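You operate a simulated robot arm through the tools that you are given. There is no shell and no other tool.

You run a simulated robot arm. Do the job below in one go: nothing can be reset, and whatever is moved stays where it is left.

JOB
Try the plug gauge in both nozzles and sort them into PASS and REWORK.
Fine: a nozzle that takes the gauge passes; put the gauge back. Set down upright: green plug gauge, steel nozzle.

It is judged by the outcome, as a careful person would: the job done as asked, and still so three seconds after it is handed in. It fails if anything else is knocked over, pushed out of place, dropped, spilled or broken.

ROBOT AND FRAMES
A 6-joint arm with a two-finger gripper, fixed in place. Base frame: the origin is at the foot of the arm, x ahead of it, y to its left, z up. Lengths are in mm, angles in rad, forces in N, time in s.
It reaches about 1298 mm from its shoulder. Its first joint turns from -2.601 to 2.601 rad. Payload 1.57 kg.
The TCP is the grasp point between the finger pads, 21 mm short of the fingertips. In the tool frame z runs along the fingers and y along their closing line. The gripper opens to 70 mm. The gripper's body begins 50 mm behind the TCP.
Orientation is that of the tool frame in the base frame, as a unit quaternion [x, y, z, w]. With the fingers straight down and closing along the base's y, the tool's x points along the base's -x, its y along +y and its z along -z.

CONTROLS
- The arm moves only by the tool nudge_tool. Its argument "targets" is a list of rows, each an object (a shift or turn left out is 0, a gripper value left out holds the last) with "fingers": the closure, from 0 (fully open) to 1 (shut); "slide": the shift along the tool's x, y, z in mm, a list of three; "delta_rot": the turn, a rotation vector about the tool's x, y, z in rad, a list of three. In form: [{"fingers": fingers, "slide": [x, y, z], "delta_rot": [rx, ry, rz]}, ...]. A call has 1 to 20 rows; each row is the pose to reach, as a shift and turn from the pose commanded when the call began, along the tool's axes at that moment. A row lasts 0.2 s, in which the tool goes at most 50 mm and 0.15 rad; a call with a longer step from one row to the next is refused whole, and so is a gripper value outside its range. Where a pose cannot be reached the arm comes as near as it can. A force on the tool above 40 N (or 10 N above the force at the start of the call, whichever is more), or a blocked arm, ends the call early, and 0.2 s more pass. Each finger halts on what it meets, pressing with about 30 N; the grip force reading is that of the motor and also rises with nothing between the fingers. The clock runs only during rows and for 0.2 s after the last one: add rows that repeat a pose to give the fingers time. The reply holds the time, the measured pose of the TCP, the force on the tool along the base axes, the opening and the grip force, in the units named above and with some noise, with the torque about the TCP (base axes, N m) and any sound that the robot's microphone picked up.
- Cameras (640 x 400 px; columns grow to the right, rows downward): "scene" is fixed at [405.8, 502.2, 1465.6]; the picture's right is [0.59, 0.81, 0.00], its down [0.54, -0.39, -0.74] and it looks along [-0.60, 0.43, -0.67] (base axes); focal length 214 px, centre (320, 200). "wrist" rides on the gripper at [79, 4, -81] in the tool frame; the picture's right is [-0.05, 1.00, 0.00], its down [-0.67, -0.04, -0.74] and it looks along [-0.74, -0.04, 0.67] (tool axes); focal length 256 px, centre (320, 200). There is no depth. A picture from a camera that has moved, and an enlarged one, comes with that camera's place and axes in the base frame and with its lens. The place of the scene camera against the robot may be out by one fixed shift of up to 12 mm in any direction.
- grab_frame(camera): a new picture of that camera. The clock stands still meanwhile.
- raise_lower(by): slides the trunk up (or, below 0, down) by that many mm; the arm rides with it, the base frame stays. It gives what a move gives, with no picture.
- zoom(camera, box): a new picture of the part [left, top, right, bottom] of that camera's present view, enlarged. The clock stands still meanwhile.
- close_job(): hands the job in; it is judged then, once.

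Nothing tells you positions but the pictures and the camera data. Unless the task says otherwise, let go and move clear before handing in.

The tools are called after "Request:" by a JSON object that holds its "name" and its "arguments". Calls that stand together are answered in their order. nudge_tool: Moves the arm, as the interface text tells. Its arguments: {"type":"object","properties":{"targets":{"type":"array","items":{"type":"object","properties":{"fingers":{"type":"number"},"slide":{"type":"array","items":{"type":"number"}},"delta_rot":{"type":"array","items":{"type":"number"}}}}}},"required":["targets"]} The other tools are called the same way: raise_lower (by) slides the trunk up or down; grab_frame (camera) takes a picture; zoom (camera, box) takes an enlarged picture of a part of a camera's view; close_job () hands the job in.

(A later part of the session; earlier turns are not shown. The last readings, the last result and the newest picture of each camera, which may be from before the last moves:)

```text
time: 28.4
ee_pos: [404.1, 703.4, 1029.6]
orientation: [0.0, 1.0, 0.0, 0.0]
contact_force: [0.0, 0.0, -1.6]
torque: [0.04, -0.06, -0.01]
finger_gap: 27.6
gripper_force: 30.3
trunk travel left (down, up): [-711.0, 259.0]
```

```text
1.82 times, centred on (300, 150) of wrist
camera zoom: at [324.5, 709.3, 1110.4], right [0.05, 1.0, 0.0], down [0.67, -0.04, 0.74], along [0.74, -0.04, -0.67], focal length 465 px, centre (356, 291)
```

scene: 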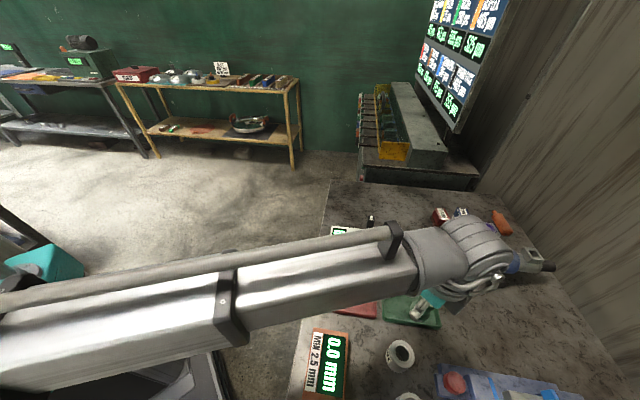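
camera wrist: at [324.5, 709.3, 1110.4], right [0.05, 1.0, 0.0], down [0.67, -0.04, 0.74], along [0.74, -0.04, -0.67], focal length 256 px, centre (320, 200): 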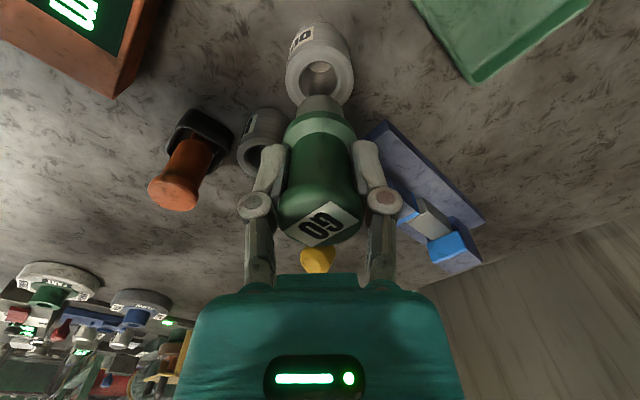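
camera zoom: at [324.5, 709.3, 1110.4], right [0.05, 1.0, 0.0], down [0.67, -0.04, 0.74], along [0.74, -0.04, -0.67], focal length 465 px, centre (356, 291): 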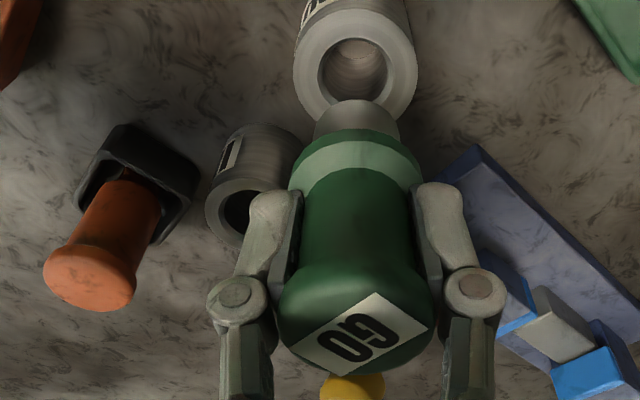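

Nozzle A stayed put. Let me look into its bore from here.

Request:
{"name": "zoom", "arguments": {"camera": "wrist", "box": [280, 20, 360, 110]}}

Request:
{"name": "zoom", "arguments": {"camera": "wrist", "box": [225, 95, 295, 185]}}

```text
4.44 times, centred on (320, 65) of wrist
camera zoom: at [324.5, 709.3, 1110.4], right [0.05, 1.0, 0.0], down [0.67, -0.04, 0.74], along [0.74, -0.04, -0.67], focal length 1138 px, centre (320, 800)
```

zoom: 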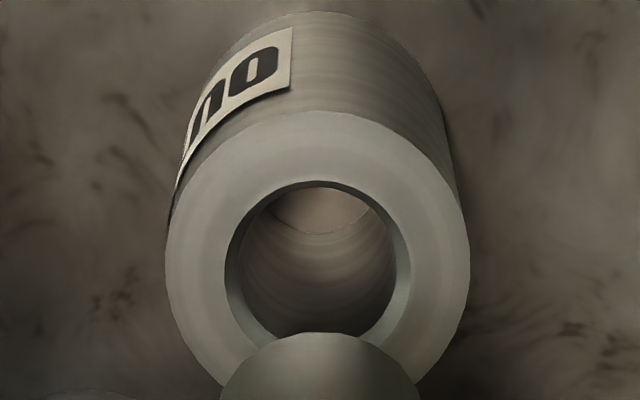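

```text
4.44 times, centred on (260, 140) of wrist
camera zoom: at [324.5, 709.3, 1110.4], right [0.05, 1.0, 0.0], down [0.67, -0.04, 0.74], along [0.74, -0.04, -0.67], focal length 1138 px, centre (587, 467)
```

zoom: 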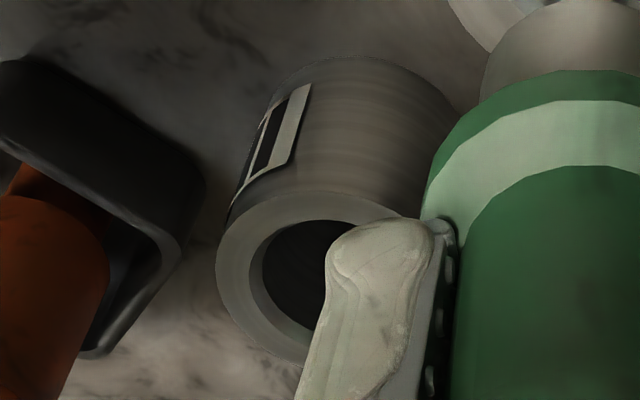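

Nozzle A shows a chamfer leading to a narrower bore (~26 mm vs the ~28 mm pin), consistent with the block. Now I'll step over to view nozzle B clearly.

Request:
{"name": "nudge_tool", "arguments": {"targets": [{"fingers": 1, "slide": [-18, -2, 0]}, {"slide": [-36, -4, 0]}, {"slide": [-36, -4, 0]}]}}

Request:
{"name": "grab_frame", "arguments": {"camera": "wrist"}}

Request:
{"name": "zoom", "arguments": {"camera": "wrist", "box": [200, 70, 300, 170]}}

```text
time: 29.2
ee_pos: [440.7, 699.2, 1029.9]
orientation: [0.0, 1.0, 0.0, 0.001]
contact_force: [0.0, -1.2, -0.8]
torque: [0.0, 0.05, -0.03]
finger_gap: 27.4
gripper_force: 30.3
trunk travel left (down, up): [-711.0, 259.0]
```

```text
taken
camera wrist: at [360.5, 704.9, 1110.4], right [0.05, 1.0, 0.0], down [0.67, -0.04, 0.74], along [0.74, -0.04, -0.67], focal length 256 px, centre (320, 200)
```

wrist: 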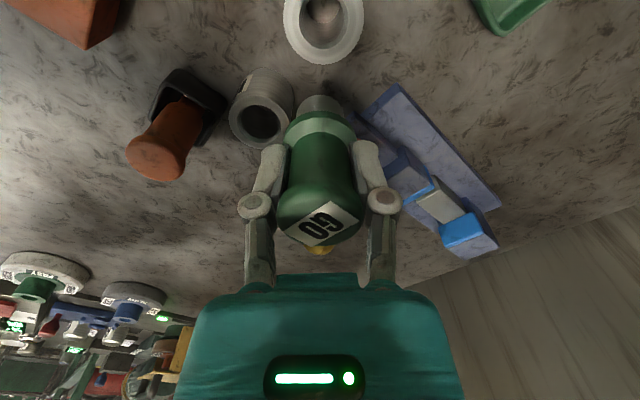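

```text
4.00 times, centred on (250, 120) of wrist
camera zoom: at [360.5, 704.9, 1110.4], right [0.05, 1.0, 0.0], down [0.67, -0.04, 0.74], along [0.74, -0.04, -0.67], focal length 1024 px, centre (600, 520)
```

zoom: 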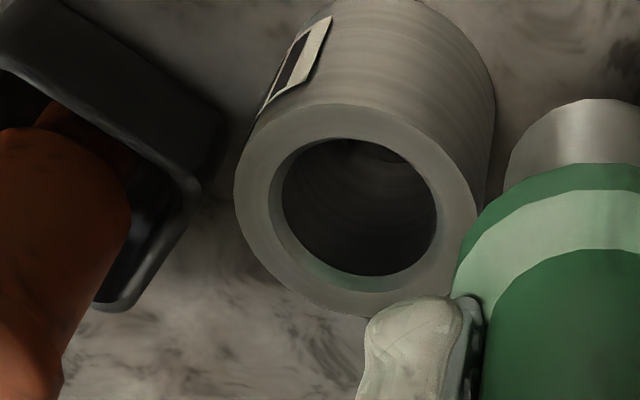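

Nozzle B's bore looks clearly wider relative to its OD, centre about (468, 650.6). Moving over it and lowering to a small gap.

Request:
{"name": "nudge_tool", "arguments": {"targets": [{"fingers": 1, "slide": [-13, -25, 0]}, {"slide": [-27, -49.6, 0]}, {"slide": [-27, -49.6, 0]}, {"slide": [-27, -49.6, 0]}]}}

Request:
{"name": "raise_lower", "arguments": {"by": -33}}

Request:
{"name": "grab_frame", "arguments": {"camera": "wrist"}}

Request:
{"name": "zoom", "arguments": {"camera": "wrist", "box": [270, 60, 370, 150]}}

```text
time: 30.2
ee_pos: [466.9, 652.0, 1029.8]
orientation: [-0.001, 1.0, 0.0, 0.0]
contact_force: [1.1, 0.4, -2.3]
torque: [0.0, 0.02, 0.04]
finger_gap: 27.6
gripper_force: 30.1
trunk travel left (down, up): [-711.0, 259.0]
```

```text
time: 31.0
ee_pos: [466.4, 649.5, 997.6]
orientation: [0.0, 1.0, 0.001, 0.0]
contact_force: [-0.5, 0.9, -1.2]
torque: [0.02, 0.04, -0.01]
finger_gap: 27.6
gripper_force: 29.9
trunk travel left (down, up): [-678.0, 292.0]
```

```text
taken
camera wrist: at [386.3, 655.5, 1077.5], right [0.05, 1.0, 0.0], down [0.67, -0.04, 0.74], along [0.74, -0.04, -0.67], focal length 256 px, centre (320, 200)
```

wrist: 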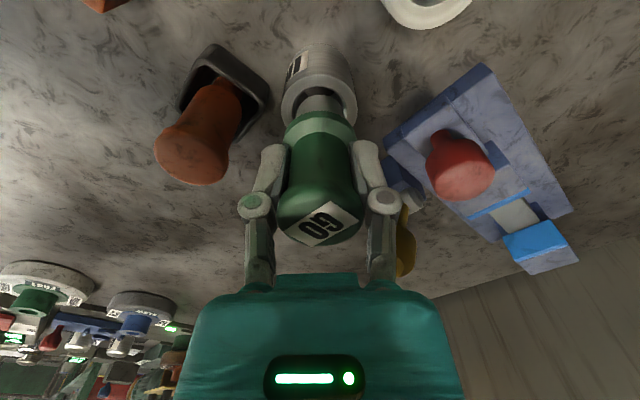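

```text
4.44 times, centred on (320, 105) of wrist
camera zoom: at [386.3, 655.5, 1077.5], right [0.05, 1.0, 0.0], down [0.67, -0.04, 0.74], along [0.74, -0.04, -0.67], focal length 1138 px, centre (320, 622)
```

zoom: 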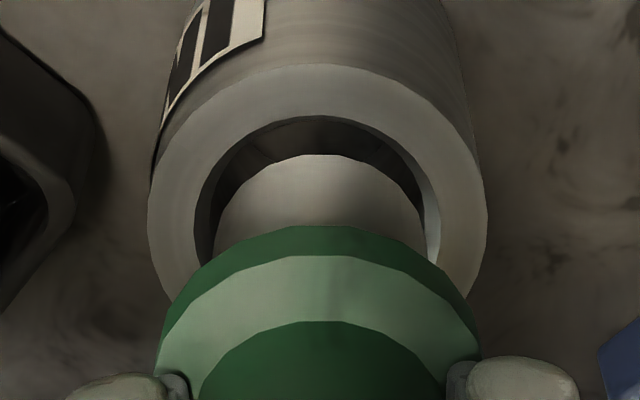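

Nozzle B's opening is visibly larger than the pin. The pin needs about +2 mm in x and −0.4 mm in y; then descend in steps.

Request:
{"name": "nudge_tool", "arguments": {"targets": [{"fingers": 1, "slide": [-2, -0.4, 0]}, {"slide": [-2, -0.4, 0]}]}}

Request:
{"name": "raise_lower", "arguments": {"by": -7}}

Request:
{"name": "zoom", "arguments": {"camera": "wrist", "box": [270, 60, 370, 150]}}

```text
time: 31.6
ee_pos: [468.9, 649.3, 996.9]
orientation: [-0.001, 1.0, -0.001, -0.001]
contact_force: [-0.4, 0.4, -0.8]
torque: [0.0, 0.0, 0.01]
finger_gap: 27.4
gripper_force: 29.9
trunk travel left (down, up): [-678.0, 292.0]
```

```text
time: 32.1
ee_pos: [468.8, 650.7, 988.8]
orientation: [0.0, 1.0, 0.0, -0.001]
contact_force: [0.1, -0.4, -1.3]
torque: [0.02, 0.01, -0.01]
finger_gap: 27.4
gripper_force: 30.0
trunk travel left (down, up): [-671.0, 299.0]
```

```text
4.44 times, centred on (320, 105) of wrist
camera zoom: at [388.5, 654.9, 1070.5], right [0.05, 1.0, 0.0], down [0.67, -0.04, 0.74], along [0.74, -0.04, -0.67], focal length 1138 px, centre (320, 622)
```

zoom: 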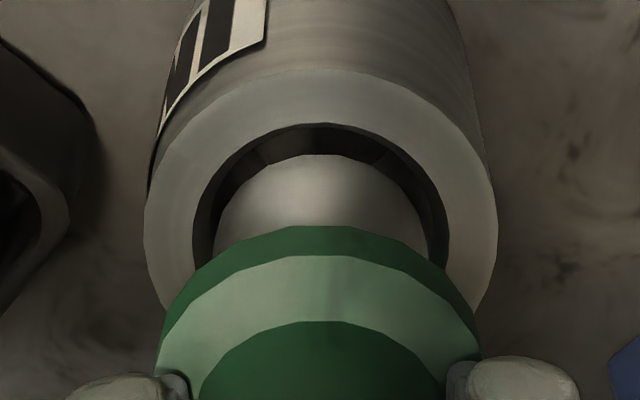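

Well centred in nozzle B. Continuing down in steps with force checks.

Request:
{"name": "raise_lower", "arguments": {"by": -4}}

Request:
{"name": "raise_lower", "arguments": {"by": -2}}

Request:
{"name": "raise_lower", "arguments": {"by": -2}}

Request:
{"name": "zoom", "arguments": {"camera": "wrist", "box": [270, 60, 370, 150]}}

```text
time: 32.7
ee_pos: [469.4, 649.5, 985.7]
orientation: [0.0, 1.0, 0.001, 0.0]
contact_force: [0.4, 0.1, -1.9]
torque: [-0.01, 0.02, 0.01]
finger_gap: 27.2
gripper_force: 30.1
trunk travel left (down, up): [-667.0, 303.0]
```

```text
time: 33.2
ee_pos: [468.7, 650.8, 983.4]
orientation: [0.0, 1.0, -0.001, 0.0]
contact_force: [0.0, -0.7, -1.7]
torque: [0.02, 0.0, 0.01]
finger_gap: 27.7
gripper_force: 30.0
trunk travel left (down, up): [-665.0, 305.0]
```

```text
time: 33.7
ee_pos: [470.2, 650.8, 981.7]
orientation: [0.0, 1.0, 0.0, 0.0]
contact_force: [1.1, -0.7, -2.0]
torque: [-0.04, -0.02, -0.02]
finger_gap: 27.3
gripper_force: 29.7
trunk travel left (down, up): [-663.0, 307.0]
```

```text
4.44 times, centred on (320, 105) of wrist
camera zoom: at [388.5, 655.0, 1062.4], right [0.05, 1.0, 0.0], down [0.67, -0.04, 0.74], along [0.74, -0.04, -0.67], focal length 1138 px, centre (320, 622)
```

zoom: 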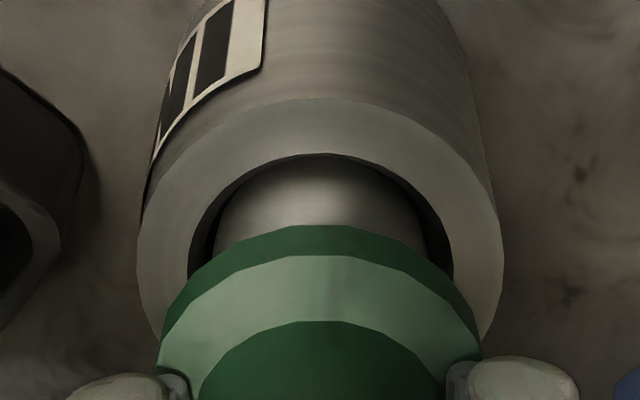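

No resistance at all, already deeper than nozzle A allowed. Continuing deeper to confirm B takes the gauge.

Request:
{"name": "raise_lower", "arguments": {"by": -3}}

Request:
{"name": "raise_lower", "arguments": {"by": -3}}

Request:
{"name": "raise_lower", "arguments": {"by": -3}}

Request:
{"name": "zoom", "arguments": {"camera": "wrist", "box": [260, 60, 380, 170]}}

```text
time: 34.2
ee_pos: [468.1, 651.3, 979.4]
orientation: [0.0, 1.0, 0.0, 0.0]
contact_force: [1.4, -0.2, -2.0]
torque: [0.01, -0.01, -0.02]
finger_gap: 27.2
gripper_force: 29.5
trunk travel left (down, up): [-660.0, 310.0]
```

```text
time: 34.8
ee_pos: [468.8, 649.5, 976.1]
orientation: [0.0, 1.0, 0.0, -0.001]
contact_force: [1.2, -0.4, -2.6]
torque: [-0.05, -0.08, -0.01]
finger_gap: 27.5
gripper_force: 30.6
trunk travel left (down, up): [-657.0, 313.0]
```

```text
time: 35.3
ee_pos: [468.4, 651.0, 973.0]
orientation: [0.0, 1.0, 0.001, 0.001]
contact_force: [2.1, -0.9, -2.7]
torque: [-0.06, -0.05, 0.0]
finger_gap: 27.5
gripper_force: 30.0
trunk travel left (down, up): [-654.0, 316.0]
```

```text
3.64 times, centred on (320, 115) of wrist
camera zoom: at [388.7, 655.0, 1053.4], right [0.05, 1.0, 0.0], down [0.67, -0.04, 0.74], along [0.74, -0.04, -0.67], focal length 931 px, centre (320, 509)
```

zoom: 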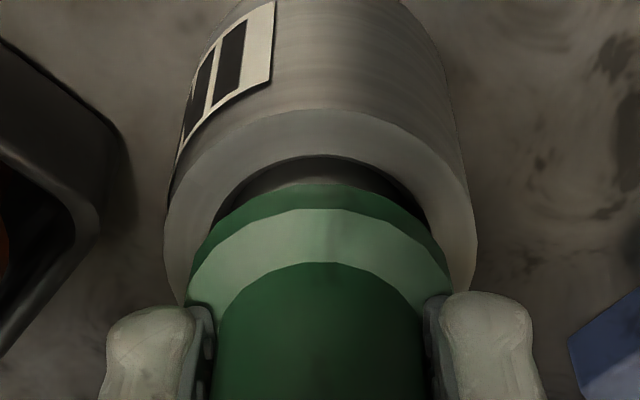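

The gauge slides into B freely. A bit further for a nearly full insertion.

Request:
{"name": "raise_lower", "arguments": {"by": -4}}

Request:
{"name": "raise_lower", "arguments": {"by": -3}}

Request:
{"name": "raise_lower", "arguments": {"by": -2}}

Request:
{"name": "zoom", "arguments": {"camera": "wrist", "box": [260, 60, 380, 170]}}

```text
time: 35.8
ee_pos: [469.0, 651.1, 968.9]
orientation: [0.001, 1.0, 0.0, 0.0]
contact_force: [1.0, -1.3, -1.1]
torque: [-0.02, -0.05, 0.01]
finger_gap: 27.4
gripper_force: 29.7
trunk travel left (down, up): [-650.0, 320.0]
```

```text
time: 36.3
ee_pos: [468.5, 650.6, 966.3]
orientation: [0.0, 1.0, 0.0, 0.0]
contact_force: [1.0, -0.8, -2.0]
torque: [0.0, -0.07, -0.01]
finger_gap: 27.4
gripper_force: 30.6
trunk travel left (down, up): [-647.0, 323.0]
```

```text
time: 36.9
ee_pos: [469.3, 649.9, 963.3]
orientation: [-0.001, 1.0, 0.0, 0.0]
contact_force: [0.6, -0.9, -2.4]
torque: [-0.03, -0.08, 0.02]
finger_gap: 27.1
gripper_force: 30.4
trunk travel left (down, up): [-645.0, 325.0]
```

```text
3.64 times, centred on (320, 115) of wrist
camera zoom: at [388.7, 655.0, 1044.4], right [0.05, 1.0, 0.0], down [0.67, -0.04, 0.74], along [0.74, -0.04, -0.67], focal length 931 px, centre (320, 509)
```

zoom: 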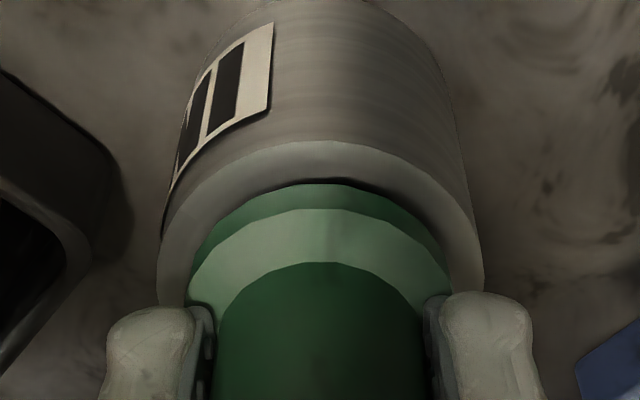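

Nozzle B takes the gauge nearly to the flange with no resistance, so B passes and A goes to rework. I'll lift out and carry the gauge back to its original spot, detouring around the red knob.

Request:
{"name": "raise_lower", "arguments": {"by": 30}}

Request:
{"name": "raise_lower", "arguments": {"by": 60}}

Request:
{"name": "grab_frame", "arguments": {"camera": "wrist"}}

```text
time: 37.6
ee_pos: [468.1, 649.9, 993.8]
orientation: [0.001, 1.0, 0.0, 0.0]
contact_force: [-0.3, 0.0, -1.9]
torque: [0.02, 0.02, -0.03]
finger_gap: 27.3
gripper_force: 30.1
trunk travel left (down, up): [-675.0, 295.0]
```

```text
time: 38.6
ee_pos: [467.9, 652.0, 1054.7]
orientation: [0.0, 1.0, 0.0, -0.001]
contact_force: [-0.4, 0.4, -2.0]
torque: [-0.02, -0.02, 0.01]
finger_gap: 27.5
gripper_force: 29.9
trunk travel left (down, up): [-735.0, 235.0]
```

```text
taken
camera wrist: at [388.7, 655.1, 1134.3], right [0.05, 1.0, 0.0], down [0.67, -0.04, 0.74], along [0.74, -0.04, -0.67], focal length 256 px, centre (320, 200)
```

wrist: 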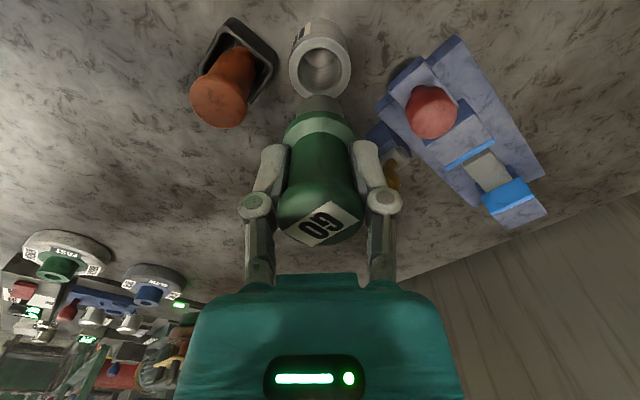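

Nozzle B stayed in place and the gauge is still in hand. Now carrying it back above its original spot.

Request:
{"name": "nudge_tool", "arguments": {"targets": [{"fingers": 1, "slide": [21, 17, 0]}, {"slide": [43, 33, 0]}, {"slide": [64, 50, 0]}, {"slide": [64, 82, 0]}, {"slide": [64, 115, 0]}, {"slide": [64, 147, 0]}, {"slide": [64, 180, 0]}, {"slide": [47, 195, 0]}, {"slide": [30, 210, 0]}, {"slide": [12.7, 224, 0]}, {"slide": [12.7, 224, 0]}, {"slide": [12.7, 224, 0]}]}}

Request:
{"name": "grab_frame", "arguments": {"camera": "wrist"}}

```text
time: 41.2
ee_pos: [455.9, 873.1, 1053.8]
orientation: [0.0, 1.0, 0.001, 0.0]
contact_force: [0.3, -0.5, -2.0]
torque: [-0.04, 0.01, 0.02]
finger_gap: 27.4
gripper_force: 29.7
trunk travel left (down, up): [-735.0, 235.0]
```

```text
taken
camera wrist: at [377.3, 878.9, 1134.4], right [0.05, 1.0, 0.0], down [0.67, -0.04, 0.74], along [0.74, -0.04, -0.67], focal length 256 px, centre (320, 200)
```

wrist: 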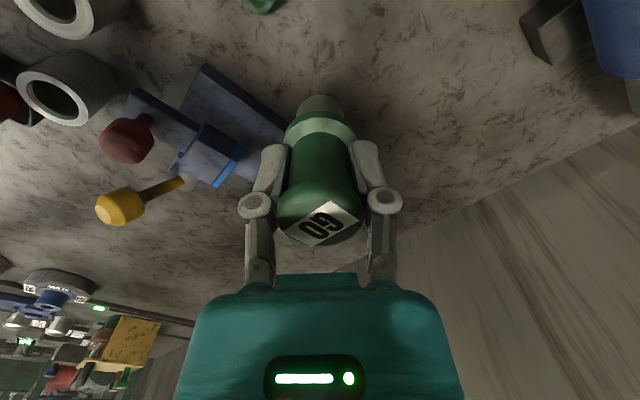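

Close to the original spot. Trim −1 mm in x, then lower to a few mm above the bench.

Request:
{"name": "nudge_tool", "arguments": {"targets": [{"fingers": 1, "slide": [1.2, 0, 0]}, {"slide": [1.2, 0, 0]}]}}

Request:
{"name": "raise_lower", "arguments": {"by": -80}}

Request:
{"name": "raise_lower", "arguments": {"by": -30}}

Request:
{"name": "raise_lower", "arguments": {"by": -3}}

Request:
{"name": "zoom", "arguments": {"camera": "wrist", "box": [200, 60, 440, 280]}}

```text
time: 41.8
ee_pos: [456.2, 874.7, 1053.5]
orientation: [0.0, 1.0, 0.0, 0.0]
contact_force: [0.0, 0.1, -1.1]
torque: [0.01, -0.03, 0.0]
finger_gap: 27.5
gripper_force: 30.0
trunk travel left (down, up): [-735.0, 235.0]
```

```text
time: 43.0
ee_pos: [456.4, 873.6, 973.0]
orientation: [0.0, 1.0, 0.0, 0.001]
contact_force: [0.3, -0.3, -1.6]
torque: [-0.01, -0.04, 0.02]
finger_gap: 27.5
gripper_force: 29.7
trunk travel left (down, up): [-655.0, 315.0]
```

```text
time: 43.7
ee_pos: [455.2, 874.2, 943.6]
orientation: [0.0, 1.0, 0.0, 0.0]
contact_force: [0.4, -0.2, -2.0]
torque: [-0.02, -0.03, -0.02]
finger_gap: 27.4
gripper_force: 29.9
trunk travel left (down, up): [-625.0, 345.0]
```

```text
time: 44.2
ee_pos: [455.4, 874.0, 941.1]
orientation: [-0.001, 1.0, 0.0, 0.0]
contact_force: [0.3, 0.3, -1.2]
torque: [0.03, 0.01, 0.03]
finger_gap: 27.1
gripper_force: 29.7
trunk travel left (down, up): [-622.0, 348.0]
```

```text
1.82 times, centred on (320, 170) of wrist
camera zoom: at [375.6, 879.1, 1021.4], right [0.05, 1.0, 0.0], down [0.67, -0.04, 0.74], along [0.74, -0.04, -0.67], focal length 465 px, centre (320, 254)
```

zoom: 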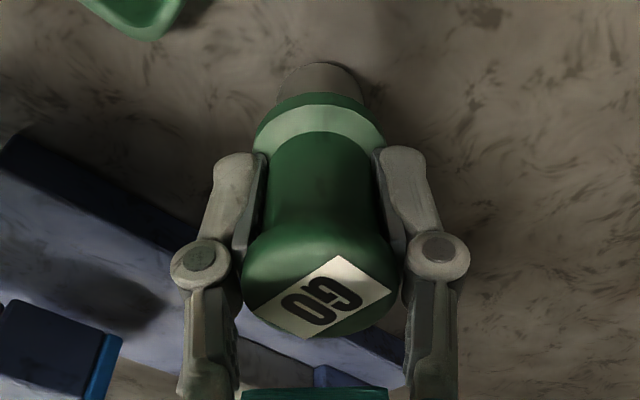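

Gauge is ~1 mm above the bench. Lowering by 1 mm steps until light contact.

Request:
{"name": "raise_lower", "arguments": {"by": -1}}

Request:
{"name": "raise_lower", "arguments": {"by": -0.5}}

```text
time: 44.8
ee_pos: [456.6, 873.9, 939.7]
orientation: [-0.001, 1.0, 0.0, 0.0]
contact_force: [-0.2, 0.2, -2.7]
torque: [-0.01, -0.05, 0.01]
finger_gap: 27.5
gripper_force: 30.4
trunk travel left (down, up): [-621.0, 349.0]
```

```text
time: 45.2
ee_pos: [455.6, 875.4, 939.5]
orientation: [0.0, 1.0, 0.001, 0.0]
contact_force: [-0.2, 0.0, -1.8]
torque: [0.0, 0.0, 0.0]
finger_gap: 27.3
gripper_force: 30.6
trunk travel left (down, up): [-621.0, 349.0]
```

Request:
{"name": "raise_lower", "arguments": {"by": -0.7}}

Request:
{"name": "raise_lower", "arguments": {"by": -0.6}}

```text
time: 45.8
ee_pos: [455.6, 874.4, 937.8]
orientation: [0.0, 1.0, 0.001, 0.001]
contact_force: [1.6, 2.7, 7.7]
torque: [0.1, -0.05, 0.01]
finger_gap: 27.4
gripper_force: 29.9
trunk travel left (down, up): [-620.0, 350.0]
```

```text
time: 46.3
ee_pos: [455.7, 874.6, 939.6]
orientation: [0.0, 1.0, 0.001, 0.001]
contact_force: [2.8, 4.8, 14.9]
torque: [0.28, -0.13, 0.0]
finger_gap: 27.5
gripper_force: 30.3
trunk travel left (down, up): [-619.0, 351.0]
```

The gauge is on the bench. I'll ease up 1 mm to take off the load, then open the fingers gently.

Request:
{"name": "raise_lower", "arguments": {"by": 1}}

Request:
{"name": "nudge_tool", "arguments": {"targets": [{"fingers": 0.5}, {"fingers": 0.3}, {"fingers": 0}, {"fingers": 0}, {"fingers": 0}]}}

Request:
{"name": "zoom", "arguments": {"camera": "wrist", "box": [200, 60, 440, 280]}}

```text
time: 46.8
ee_pos: [455.0, 873.3, 939.2]
orientation: [0.0, 1.0, -0.001, 0.0]
contact_force: [0.2, 0.3, 4.1]
torque: [0.11, 0.01, -0.03]
finger_gap: 27.4
gripper_force: 30.3
trunk travel left (down, up): [-620.0, 350.0]
```

```text
time: 48.0
ee_pos: [454.4, 875.3, 938.4]
orientation: [0.0, 1.0, 0.0, 0.0]
contact_force: [-0.7, 0.0, -0.5]
torque: [0.02, -0.02, 0.0]
finger_gap: 70.2
gripper_force: 0.2
trunk travel left (down, up): [-620.0, 350.0]
```

```text
1.82 times, centred on (320, 170) of wrist
camera zoom: at [375.6, 879.0, 1019.7], right [0.05, 1.0, 0.0], down [0.67, -0.04, 0.74], along [0.74, -0.04, -0.67], focal length 465 px, centre (320, 254)
```

zoom: 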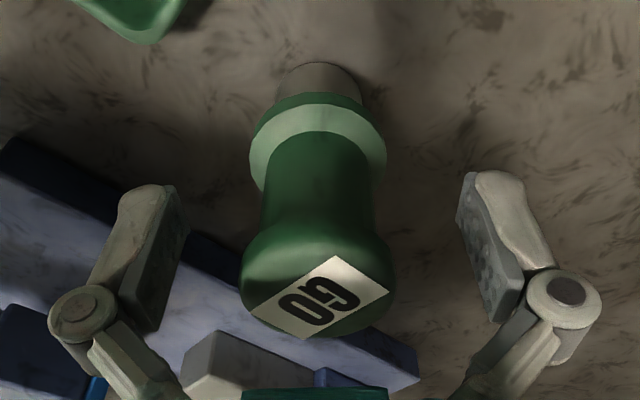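

The gauge stands upright back in its place, free of the fingers. I'll rise clear and view the trays to measure them.

Request:
{"name": "raise_lower", "arguments": {"by": 100}}

Request:
{"name": "nudge_tool", "arguments": {"targets": [{"fingers": 0, "slide": [40, -25, 0]}, {"slide": [80, -50, 0]}, {"slide": [120, -75, 0]}, {"slide": [160, -100, 0]}, {"slide": [160, -100, 0]}]}}

Request:
{"name": "grab_frame", "arguments": {"camera": "wrist"}}

Request:
{"name": "grab_frame", "arguments": {"camera": "scene"}}

```text
time: 49.3
ee_pos: [456.1, 874.9, 1039.1]
orientation: [0.0, 1.0, -0.001, 0.0]
contact_force: [-0.5, -0.3, 0.2]
torque: [-0.01, -0.03, 0.0]
finger_gap: 70.0
gripper_force: 0.0
trunk travel left (down, up): [-720.0, 250.0]
```

```text
time: 50.5
ee_pos: [295.6, 771.9, 1038.3]
orientation: [0.0, 1.0, 0.0, 0.0]
contact_force: [-0.6, 0.2, 0.6]
torque: [-0.02, 0.04, -0.01]
finger_gap: 69.8
gripper_force: 0.1
trunk travel left (down, up): [-720.0, 250.0]
```

```text
taken
camera wrist: at [215.4, 776.3, 1119.8], right [0.05, 1.0, 0.0], down [0.67, -0.04, 0.75], along [0.74, -0.04, -0.67], focal length 256 px, centre (320, 200)
```

wrist: 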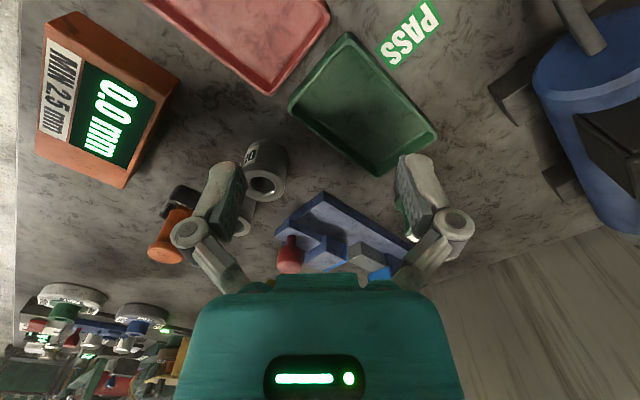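

```text
taken
```

scene: 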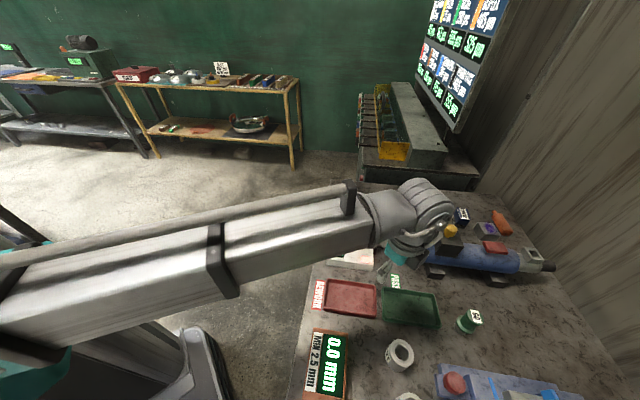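

Zooming on the trays for corner measurement.

Request:
{"name": "zoom", "arguments": {"camera": "wrist", "box": [270, 20, 450, 185]}}

Request:
{"name": "zoom", "arguments": {"camera": "wrist", "box": [130, 0, 340, 110]}}

Request:
{"name": "zoom", "arguments": {"camera": "scene", "box": [300, 260, 460, 360]}}

```text
2.42 times, centred on (360, 102) of wrist
camera zoom: at [215.4, 776.3, 1119.8], right [0.05, 1.0, 0.0], down [0.67, -0.04, 0.75], along [0.74, -0.04, -0.67], focal length 621 px, centre (223, 436)
```

zoom: 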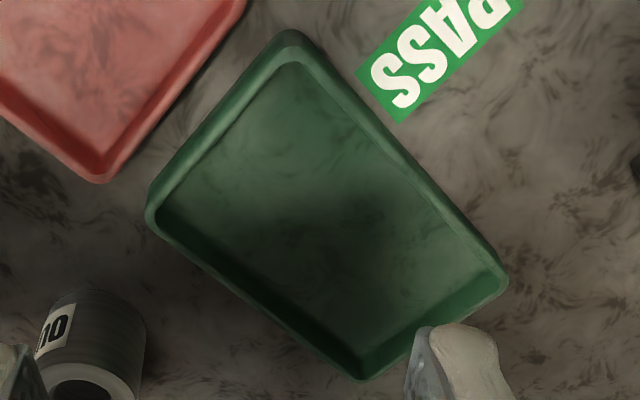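

```text
3.05 times, centred on (235, 55) of wrist
camera zoom: at [215.4, 776.3, 1119.8], right [0.05, 1.0, 0.0], down [0.67, -0.04, 0.75], along [0.74, -0.04, -0.67], focal length 780 px, centre (579, 642)
```

zoom: 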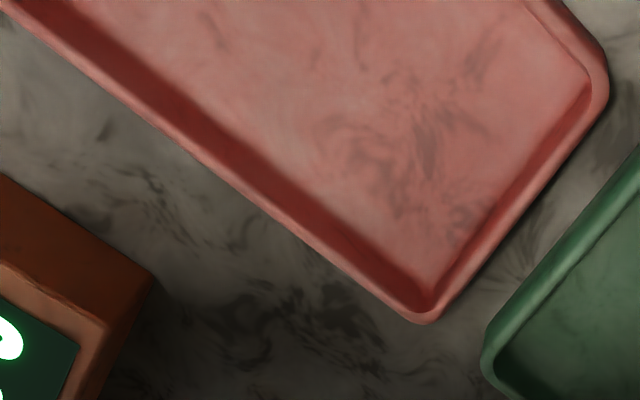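

```text
4.00 times, centred on (380, 310) of scene
camera zoom: at [405.8, 502.2, 1465.6], right [0.59, 0.81, 0.0], down [0.54, -0.39, -0.74], along [-0.6, 0.43, -0.67], focal length 858 px, centre (80, -240)
```

zoom: 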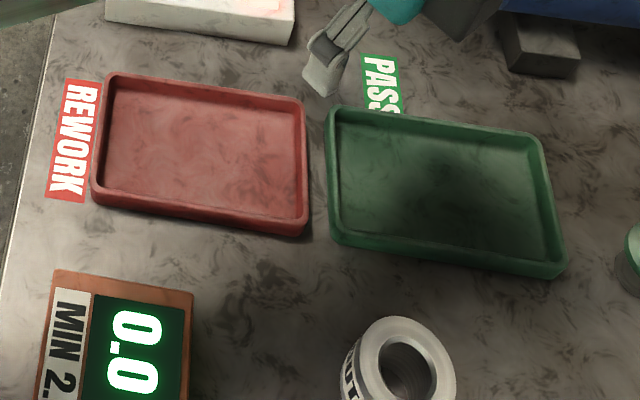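

Trays measured: PASS centre ≈ (355, 816), REWORK centre ≈ (247, 707), rims ≈ z 892. Next I move over nozzle A (REWORK) with fingers open.

Request:
{"name": "nudge_tool", "arguments": {"targets": [{"fingers": 0, "slide": [-36, -22, 0]}, {"slide": [-72, -45, 0]}, {"slide": [-108.4, -67.4, 0]}, {"slide": [-108.4, -67.4, 0]}, {"slide": [-108.4, -67.4, 0]}]}}

Request:
{"name": "raise_lower", "arguments": {"by": -70}}

Request:
{"name": "grab_frame", "arguments": {"camera": "wrist"}}

```text
time: 51.7
ee_pos: [404.3, 703.2, 1039.0]
orientation: [0.0, 1.0, 0.0, 0.0]
contact_force: [0.3, 0.1, 0.1]
torque: [-0.04, -0.02, 0.01]
finger_gap: 70.0
gripper_force: 0.2
trunk travel left (down, up): [-720.0, 250.0]
```

```text
time: 52.8
ee_pos: [403.7, 704.5, 969.9]
orientation: [0.0, 1.0, 0.0, 0.0]
contact_force: [-0.2, -0.3, 0.3]
torque: [0.01, -0.02, -0.01]
finger_gap: 70.1
gripper_force: 0.1
trunk travel left (down, up): [-650.0, 320.0]
```

```text
taken
camera wrist: at [323.7, 708.1, 1049.8], right [0.05, 1.0, 0.0], down [0.67, -0.04, 0.74], along [0.74, -0.04, -0.67], focal length 256 px, centre (320, 200)
```

wrist: 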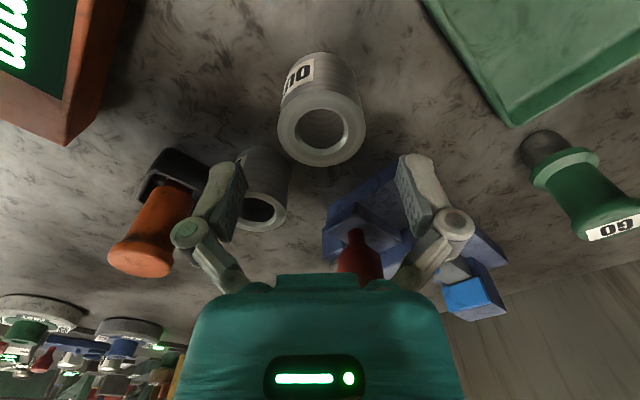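

Nozzle A is centred between the open fingers. Lowering to grip its upper ~22 mm.

Request:
{"name": "raise_lower", "arguments": {"by": -30}}

Request:
{"name": "raise_lower", "arguments": {"by": -16}}

Request:
{"name": "nudge_tool", "arguments": {"targets": [{"fingers": 1}, {"fingers": 1}, {"fingers": 1}, {"fingers": 1}]}}

Request:
{"name": "grab_frame", "arguments": {"camera": "wrist"}}

```text
time: 53.5
ee_pos: [404.6, 703.5, 938.9]
orientation: [0.0, 1.0, 0.0, 0.0]
contact_force: [-0.5, -0.3, 0.3]
torque: [0.01, -0.01, -0.03]
finger_gap: 70.0
gripper_force: 0.1
trunk travel left (down, up): [-620.0, 350.0]
```

```text
time: 54.2
ee_pos: [404.7, 702.0, 922.9]
orientation: [0.0, 1.0, 0.0, 0.0]
contact_force: [-0.3, 0.2, -0.3]
torque: [-0.03, 0.01, 0.05]
finger_gap: 69.9
gripper_force: 0.0
trunk travel left (down, up): [-604.0, 366.0]
```

```text
time: 55.2
ee_pos: [404.8, 704.8, 921.8]
orientation: [0.0, 1.0, 0.0, -0.001]
contact_force: [0.5, 4.6, 5.1]
torque: [0.12, 0.08, -0.04]
finger_gap: 47.8
gripper_force: 31.0
trunk travel left (down, up): [-604.0, 366.0]
```

```text
taken
camera wrist: at [323.6, 708.2, 1003.9], right [0.05, 1.0, 0.0], down [0.67, -0.04, 0.74], along [0.74, -0.04, -0.67], focal length 256 px, centre (320, 200)
```

wrist: 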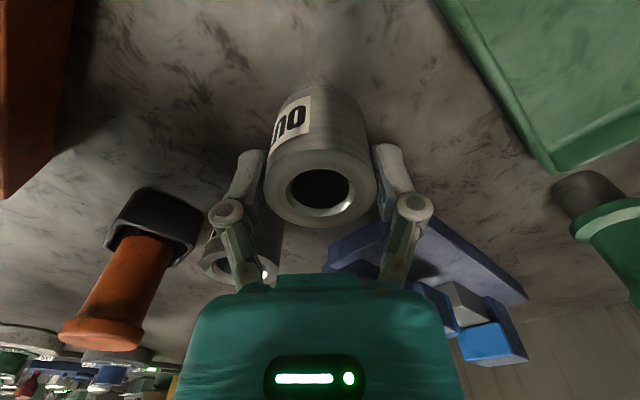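

Nozzle A is gripped (47.8 mm). Lifting 70 mm, then checking.

Request:
{"name": "raise_lower", "arguments": {"by": 10}}

Request:
{"name": "raise_lower", "arguments": {"by": 60}}

Request:
{"name": "grab_frame", "arguments": {"camera": "wrist"}}

```text
time: 55.8
ee_pos: [404.1, 703.3, 932.3]
orientation: [0.0, 1.0, 0.0, 0.0]
contact_force: [0.3, 0.8, -4.5]
torque: [0.0, -0.01, 0.02]
finger_gap: 47.7
gripper_force: 30.3
trunk travel left (down, up): [-614.0, 356.0]
```

```text
time: 56.8
ee_pos: [403.0, 703.9, 992.6]
orientation: [0.0, 1.0, 0.0, -0.001]
contact_force: [-0.4, -0.3, -0.5]
torque: [0.02, 0.01, 0.01]
finger_gap: 0.2
gripper_force: 28.6
trunk travel left (down, up): [-674.0, 296.0]
```

```text
taken
camera wrist: at [323.8, 708.3, 1073.7], right [0.05, 1.0, 0.0], down [0.67, -0.04, 0.74], along [0.74, -0.04, -0.67], focal length 256 px, centre (320, 200)
```

wrist: 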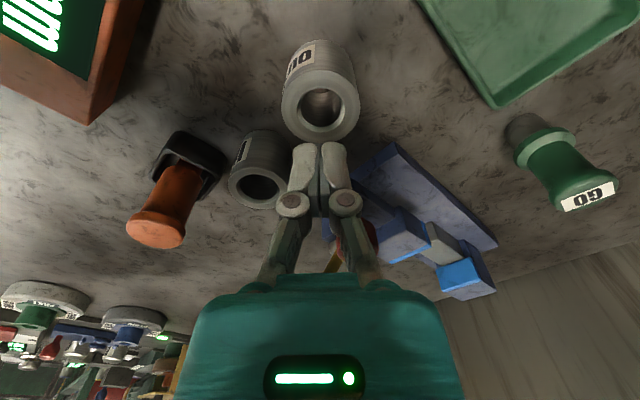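

Nozzle A slipped out of the shallow grip during the fast lift; it is still standing upright at its place. I'll open, turn the gripper 45° so the closing line matches the trays' long axis, and take a deeper grip.

Request:
{"name": "nudge_tool", "arguments": {"targets": [{"fingers": 0, "delta_rot": [0, 0, 0.13]}, {"delta_rot": [0, 0, 0.26]}, {"delta_rot": [0, 0, 0.39]}, {"delta_rot": [0, 0, 0.52]}, {"delta_rot": [0, 0, 0.65]}, {"delta_rot": [0, 0, 0.785]}, {"delta_rot": [0, 0, 0.785]}, {"delta_rot": [0, 0, 0.785]}]}}

Request:
{"name": "grab_frame", "arguments": {"camera": "wrist"}}

Request:
{"name": "zoom", "arguments": {"camera": "scene", "box": [340, 290, 500, 400]}}

```text
time: 58.5
ee_pos: [403.7, 703.3, 993.8]
orientation: [0.382, 0.924, 0.001, 0.0]
contact_force: [-0.3, 0.0, 0.0]
torque: [0.0, -0.01, -0.01]
finger_gap: 70.1
gripper_force: 0.0
trunk travel left (down, up): [-674.0, 296.0]
```

```text
taken
camera wrist: at [349.9, 763.2, 1073.7], right [0.74, 0.67, 0.0], down [0.45, -0.5, 0.74], along [0.5, -0.55, -0.67], focal length 256 px, centre (320, 200)
```

wrist: 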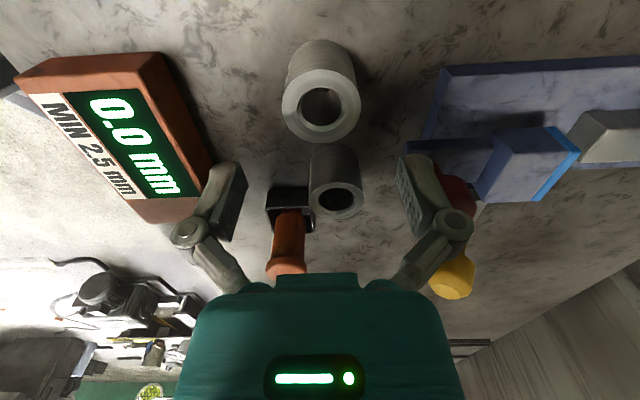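

```text
3.64 times, centred on (420, 345) of scene
camera zoom: at [405.8, 502.2, 1465.6], right [0.59, 0.81, 0.0], down [0.54, -0.39, -0.74], along [-0.6, 0.43, -0.67], focal length 780 px, centre (-44, -327)
```

zoom: 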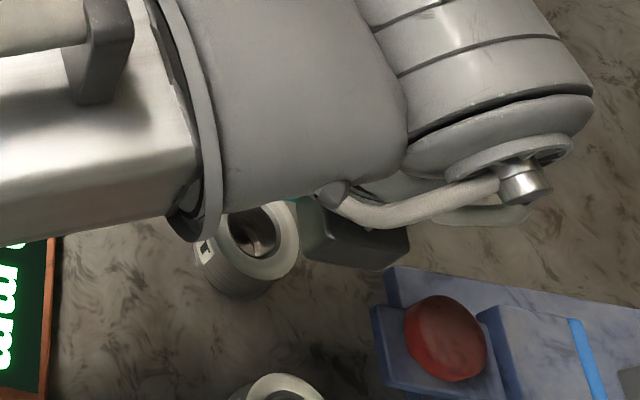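

Nozzle A is upright at (404, 705) and centred. Going down for a deeper grip (tips ~38 mm below its rim).

Request:
{"name": "raise_lower", "arguments": {"by": -50}}

Request:
{"name": "grab_frame", "arguments": {"camera": "wrist"}}

Request:
{"name": "raise_lower", "arguments": {"by": -34}}

Request:
{"name": "nudge_tool", "arguments": {"targets": [{"fingers": 1}, {"fingers": 1}, {"fingers": 1}, {"fingers": 1}, {"fingers": 1}]}}

Request:
{"name": "grab_frame", "arguments": {"camera": "wrist"}}

```text
time: 59.5
ee_pos: [404.8, 703.5, 943.8]
orientation: [0.383, 0.924, 0.0, 0.0]
contact_force: [-1.0, -0.5, 0.5]
torque: [0.04, -0.02, 0.0]
finger_gap: 69.9
gripper_force: 0.1
trunk travel left (down, up): [-624.0, 346.0]
```

```text
taken
camera wrist: at [349.8, 763.0, 1023.8], right [0.74, 0.67, 0.0], down [0.45, -0.5, 0.74], along [0.5, -0.55, -0.67], focal length 256 px, centre (320, 200)
```

wrist: 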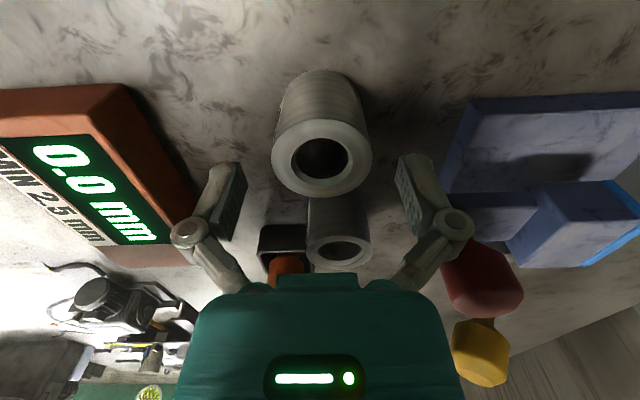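

```text
time: 60.2
ee_pos: [404.3, 704.5, 908.1]
orientation: [0.383, 0.924, 0.001, -0.001]
contact_force: [-0.3, -0.1, 0.0]
torque: [-0.01, 0.01, -0.01]
finger_gap: 70.2
gripper_force: 0.0
trunk travel left (down, up): [-590.0, 380.0]
```

```text
time: 61.5
ee_pos: [402.8, 703.9, 909.3]
orientation: [0.383, 0.924, 0.0, 0.0]
contact_force: [3.9, 3.4, 9.1]
torque: [0.04, -0.08, -0.01]
finger_gap: 47.7
gripper_force: 29.8
trunk travel left (down, up): [-590.0, 380.0]
```

```text
taken
camera wrist: at [350.0, 763.1, 990.0], right [0.74, 0.67, 0.0], down [0.45, -0.5, 0.74], along [0.5, -0.55, -0.67], focal length 256 px, centre (320, 200)
```

wrist: 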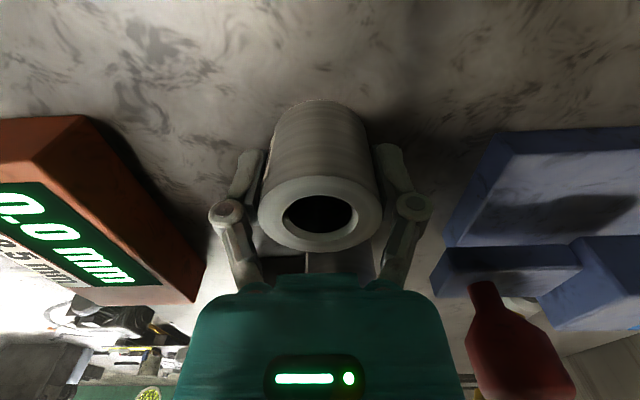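

Gripped at mid-height. Lifting in small steps this time, watching for slip.

Request:
{"name": "raise_lower", "arguments": {"by": 4}}

Request:
{"name": "raise_lower", "arguments": {"by": 4}}

Request:
{"name": "zoom", "arguments": {"camera": "wrist", "box": [220, 80, 420, 280]}}

```text
time: 62.0
ee_pos: [403.4, 703.7, 912.5]
orientation: [0.384, 0.923, 0.0, 0.0]
contact_force: [0.7, -0.2, -5.0]
torque: [-0.03, 0.0, 0.03]
finger_gap: 47.7
gripper_force: 30.0
trunk travel left (down, up): [-594.0, 376.0]
```

```text
time: 62.5
ee_pos: [403.8, 704.3, 917.4]
orientation: [0.382, 0.924, 0.0, 0.0]
contact_force: [-0.3, -0.8, -4.8]
torque: [0.02, 0.02, -0.01]
finger_gap: 47.4
gripper_force: 30.0
trunk travel left (down, up): [-598.0, 372.0]
```

```text
2.00 times, centred on (320, 180) of wrist
camera zoom: at [350.1, 763.5, 997.4], right [0.74, 0.67, 0.0], down [0.45, -0.5, 0.75], along [0.5, -0.55, -0.67], focal length 512 px, centre (320, 240)
```

zoom: 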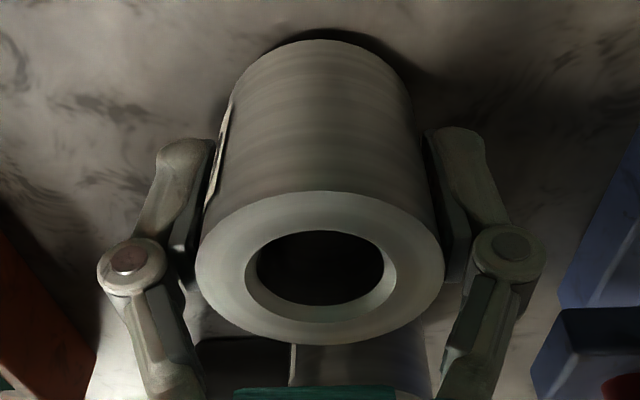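

Held (weight ≈5 N). Raise further in steps and compare the nozzle's place in the image for slip.

Request:
{"name": "raise_lower", "arguments": {"by": 8}}

Request:
{"name": "zoom", "arguments": {"camera": "wrist", "box": [220, 80, 420, 280]}}

Request:
{"name": "raise_lower", "arguments": {"by": 8}}

Request:
{"name": "zoom", "arguments": {"camera": "wrist", "box": [220, 80, 420, 280]}}

```text
time: 63.1
ee_pos: [403.5, 704.4, 924.5]
orientation: [0.383, 0.924, 0.0, 0.0]
contact_force: [0.5, 0.0, -5.3]
torque: [0.02, -0.02, 0.02]
finger_gap: 47.8
gripper_force: 29.7
trunk travel left (down, up): [-606.0, 364.0]
```

```text
2.00 times, centred on (320, 180) of wrist
camera zoom: at [350.1, 763.5, 1005.4], right [0.74, 0.67, 0.0], down [0.45, -0.5, 0.75], along [0.5, -0.55, -0.67], focal length 512 px, centre (320, 240)
```

zoom: 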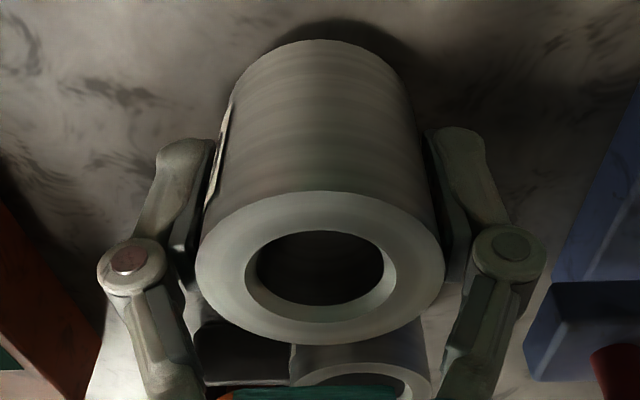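

```text
time: 63.6
ee_pos: [403.6, 704.8, 932.2]
orientation: [0.383, 0.924, -0.001, 0.0]
contact_force: [1.0, 0.7, -4.7]
torque: [0.0, 0.04, -0.03]
finger_gap: 47.7
gripper_force: 30.1
trunk travel left (down, up): [-614.0, 356.0]
```

```text
2.00 times, centred on (320, 180) of wrist
camera zoom: at [350.1, 763.5, 1013.4], right [0.74, 0.67, 0.0], down [0.45, -0.5, 0.75], along [0.5, -0.55, -0.67], focal length 512 px, centre (320, 240)
```

zoom: 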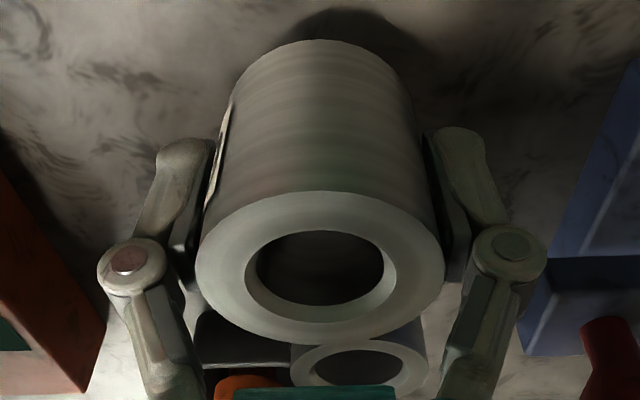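

No slip. Raising another 20 mm in small steps, then carrying slowly toward the REWORK tray.

Request:
{"name": "raise_lower", "arguments": {"by": 8}}

Request:
{"name": "raise_lower", "arguments": {"by": 8}}

Request:
{"name": "raise_lower", "arguments": {"by": 6}}

Request:
{"name": "nudge_tool", "arguments": {"targets": [{"fingers": 1, "slide": [5, -2.5, 0]}, {"slide": [12, -6, 0]}, {"slide": [23.6, -11.8, 0]}, {"slide": [35.4, -17.7, 0]}, {"slide": [47.1, -23.6, 0]}, {"slide": [58.9, -29.5, 0]}, {"slide": [66, -33, 0]}, {"slide": [70.7, -35.4, 0]}, {"slide": [70.7, -35.4, 0]}]}}

Request:
{"name": "grab_frame", "arguments": {"camera": "wrist"}}

```text
time: 64.2
ee_pos: [404.0, 703.8, 939.6]
orientation: [0.383, 0.924, -0.001, -0.001]
contact_force: [-0.6, -1.0, -5.8]
torque: [0.01, 0.0, -0.01]
finger_gap: 47.8
gripper_force: 29.8
trunk travel left (down, up): [-622.0, 348.0]
```

```text
time: 64.8
ee_pos: [404.3, 704.1, 948.6]
orientation: [0.382, 0.924, 0.0, 0.0]
contact_force: [-0.2, 0.3, -5.9]
torque: [0.01, -0.01, 0.0]
finger_gap: 47.9
gripper_force: 30.0
trunk travel left (down, up): [-630.0, 340.0]
```

```text
time: 65.3
ee_pos: [404.7, 705.0, 955.3]
orientation: [0.383, 0.924, 0.0, 0.001]
contact_force: [-0.1, 0.4, -5.1]
torque: [0.0, 0.03, -0.03]
finger_gap: 47.7
gripper_force: 30.0
trunk travel left (down, up): [-636.0, 334.0]
```

```text
time: 67.3
ee_pos: [328.4, 728.6, 954.6]
orientation: [0.383, 0.924, 0.001, -0.001]
contact_force: [0.5, 0.1, -5.5]
torque: [-0.01, 0.04, -0.01]
finger_gap: 47.9
gripper_force: 30.1
trunk travel left (down, up): [-636.0, 334.0]
```

```text
taken
camera wrist: at [274.8, 788.2, 1035.4], right [0.74, 0.67, 0.0], down [0.45, -0.5, 0.75], along [0.5, -0.55, -0.67], focal length 256 px, centre (320, 200)
```

wrist: 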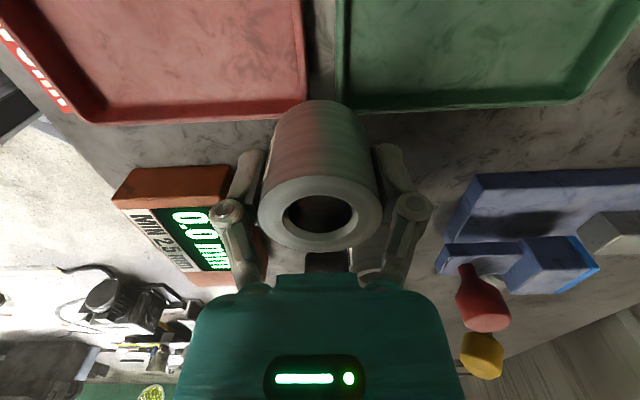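

The nozzle is held well. The trays now line up with the gripper; REWORK centre ≈ (245, 703). Continuing slowly to above it.

Request:
{"name": "nudge_tool", "arguments": {"targets": [{"fingers": 1, "slide": [3, -5, 0]}, {"slide": [8, -14, 0]}, {"slide": [14, -26, 0]}, {"slide": [20, -38, 0]}, {"slide": [26, -50, 0]}, {"slide": [32, -62, 0]}, {"slide": [37, -71, 0]}, {"slide": [40, -76, 0]}, {"slide": [40.7, -77.7, 0]}, {"slide": [40.7, -77.7, 0]}]}}

Request:
{"name": "grab_frame", "arguments": {"camera": "wrist"}}

Request:
{"name": "grab_frame", "arguments": {"camera": "scene"}}

```text
time: 69.5
ee_pos: [244.4, 701.9, 954.6]
orientation: [0.382, 0.924, 0.0, 0.0]
contact_force: [-0.1, -0.4, -5.5]
torque: [0.0, 0.0, -0.01]
finger_gap: 47.9
gripper_force: 29.7
trunk travel left (down, up): [-636.0, 334.0]
```

```text
taken
camera wrist: at [190.9, 761.7, 1035.5], right [0.74, 0.67, 0.0], down [0.45, -0.5, 0.75], along [0.5, -0.55, -0.67], focal length 256 px, centre (320, 200)
```

wrist: 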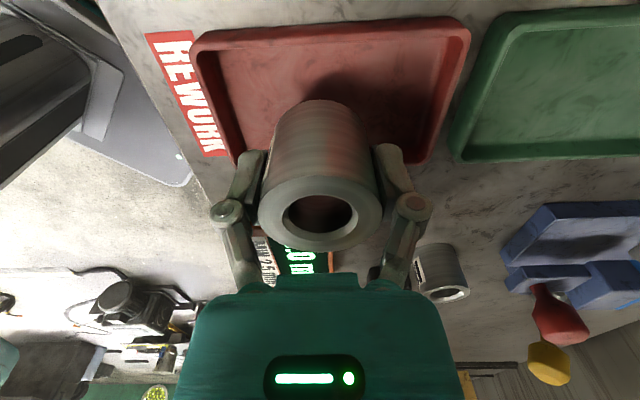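

```text
taken
```

scene: 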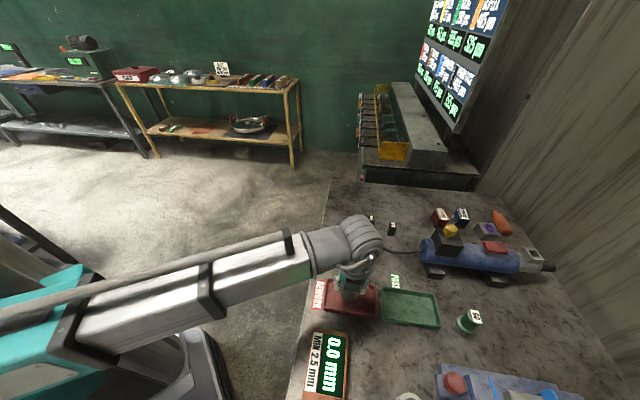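

Tray centre refines to ≈(247, 708), so I'll nudge ~5 mm toward it, then lower in stages.

Request:
{"name": "nudge_tool", "arguments": {"targets": [{"fingers": 1, "slide": [1, 2, 0]}, {"slide": [2.1, 4.2, 0]}, {"slide": [2.1, 4.2, 0]}]}}

Request:
{"name": "raise_lower", "arguments": {"by": -10}}

Request:
{"name": "raise_lower", "arguments": {"by": -10}}

Request:
{"name": "raise_lower", "arguments": {"by": -10}}

Request:
{"name": "grab_frame", "arguments": {"camera": "wrist"}}

```text
time: 70.3
ee_pos: [248.4, 707.1, 954.5]
orientation: [0.383, 0.924, 0.0, 0.001]
contact_force: [-0.1, 0.8, -4.4]
torque: [0.0, -0.03, -0.01]
finger_gap: 47.8
gripper_force: 30.0
trunk travel left (down, up): [-636.0, 334.0]
```

```text
time: 70.9
ee_pos: [248.2, 706.7, 944.5]
orientation: [0.382, 0.924, 0.0, 0.001]
contact_force: [0.5, 0.0, -4.2]
torque: [-0.03, 0.04, 0.0]
finger_gap: 47.8
gripper_force: 30.6
trunk travel left (down, up): [-626.0, 344.0]
```

```text
time: 71.5
ee_pos: [247.9, 707.4, 934.8]
orientation: [0.382, 0.924, 0.0, 0.0]
contact_force: [1.2, 0.1, -5.2]
torque: [-0.03, -0.01, -0.03]
finger_gap: 47.6
gripper_force: 30.8
trunk travel left (down, up): [-616.0, 354.0]
```

```text
time: 72.1
ee_pos: [247.5, 706.4, 923.9]
orientation: [0.383, 0.924, 0.0, 0.0]
contact_force: [-0.2, -0.4, -4.0]
torque: [0.01, 0.02, -0.06]
finger_gap: 47.8
gripper_force: 29.5
trunk travel left (down, up): [-606.0, 364.0]
```

```text
taken
camera wrist: at [193.7, 766.5, 1005.5], right [0.74, 0.67, 0.0], down [0.45, -0.5, 0.75], along [0.5, -0.55, -0.67], focal length 256 px, centre (320, 200)
```

wrist: 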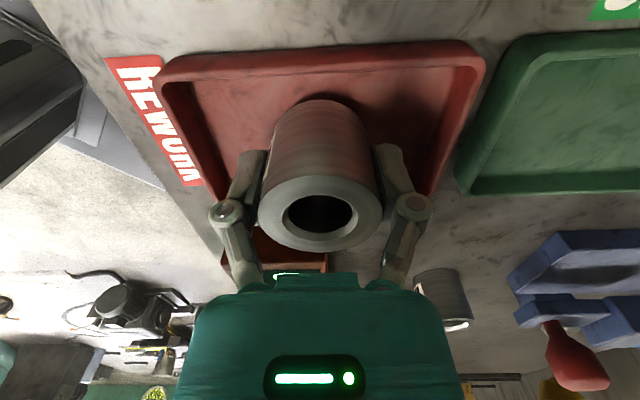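

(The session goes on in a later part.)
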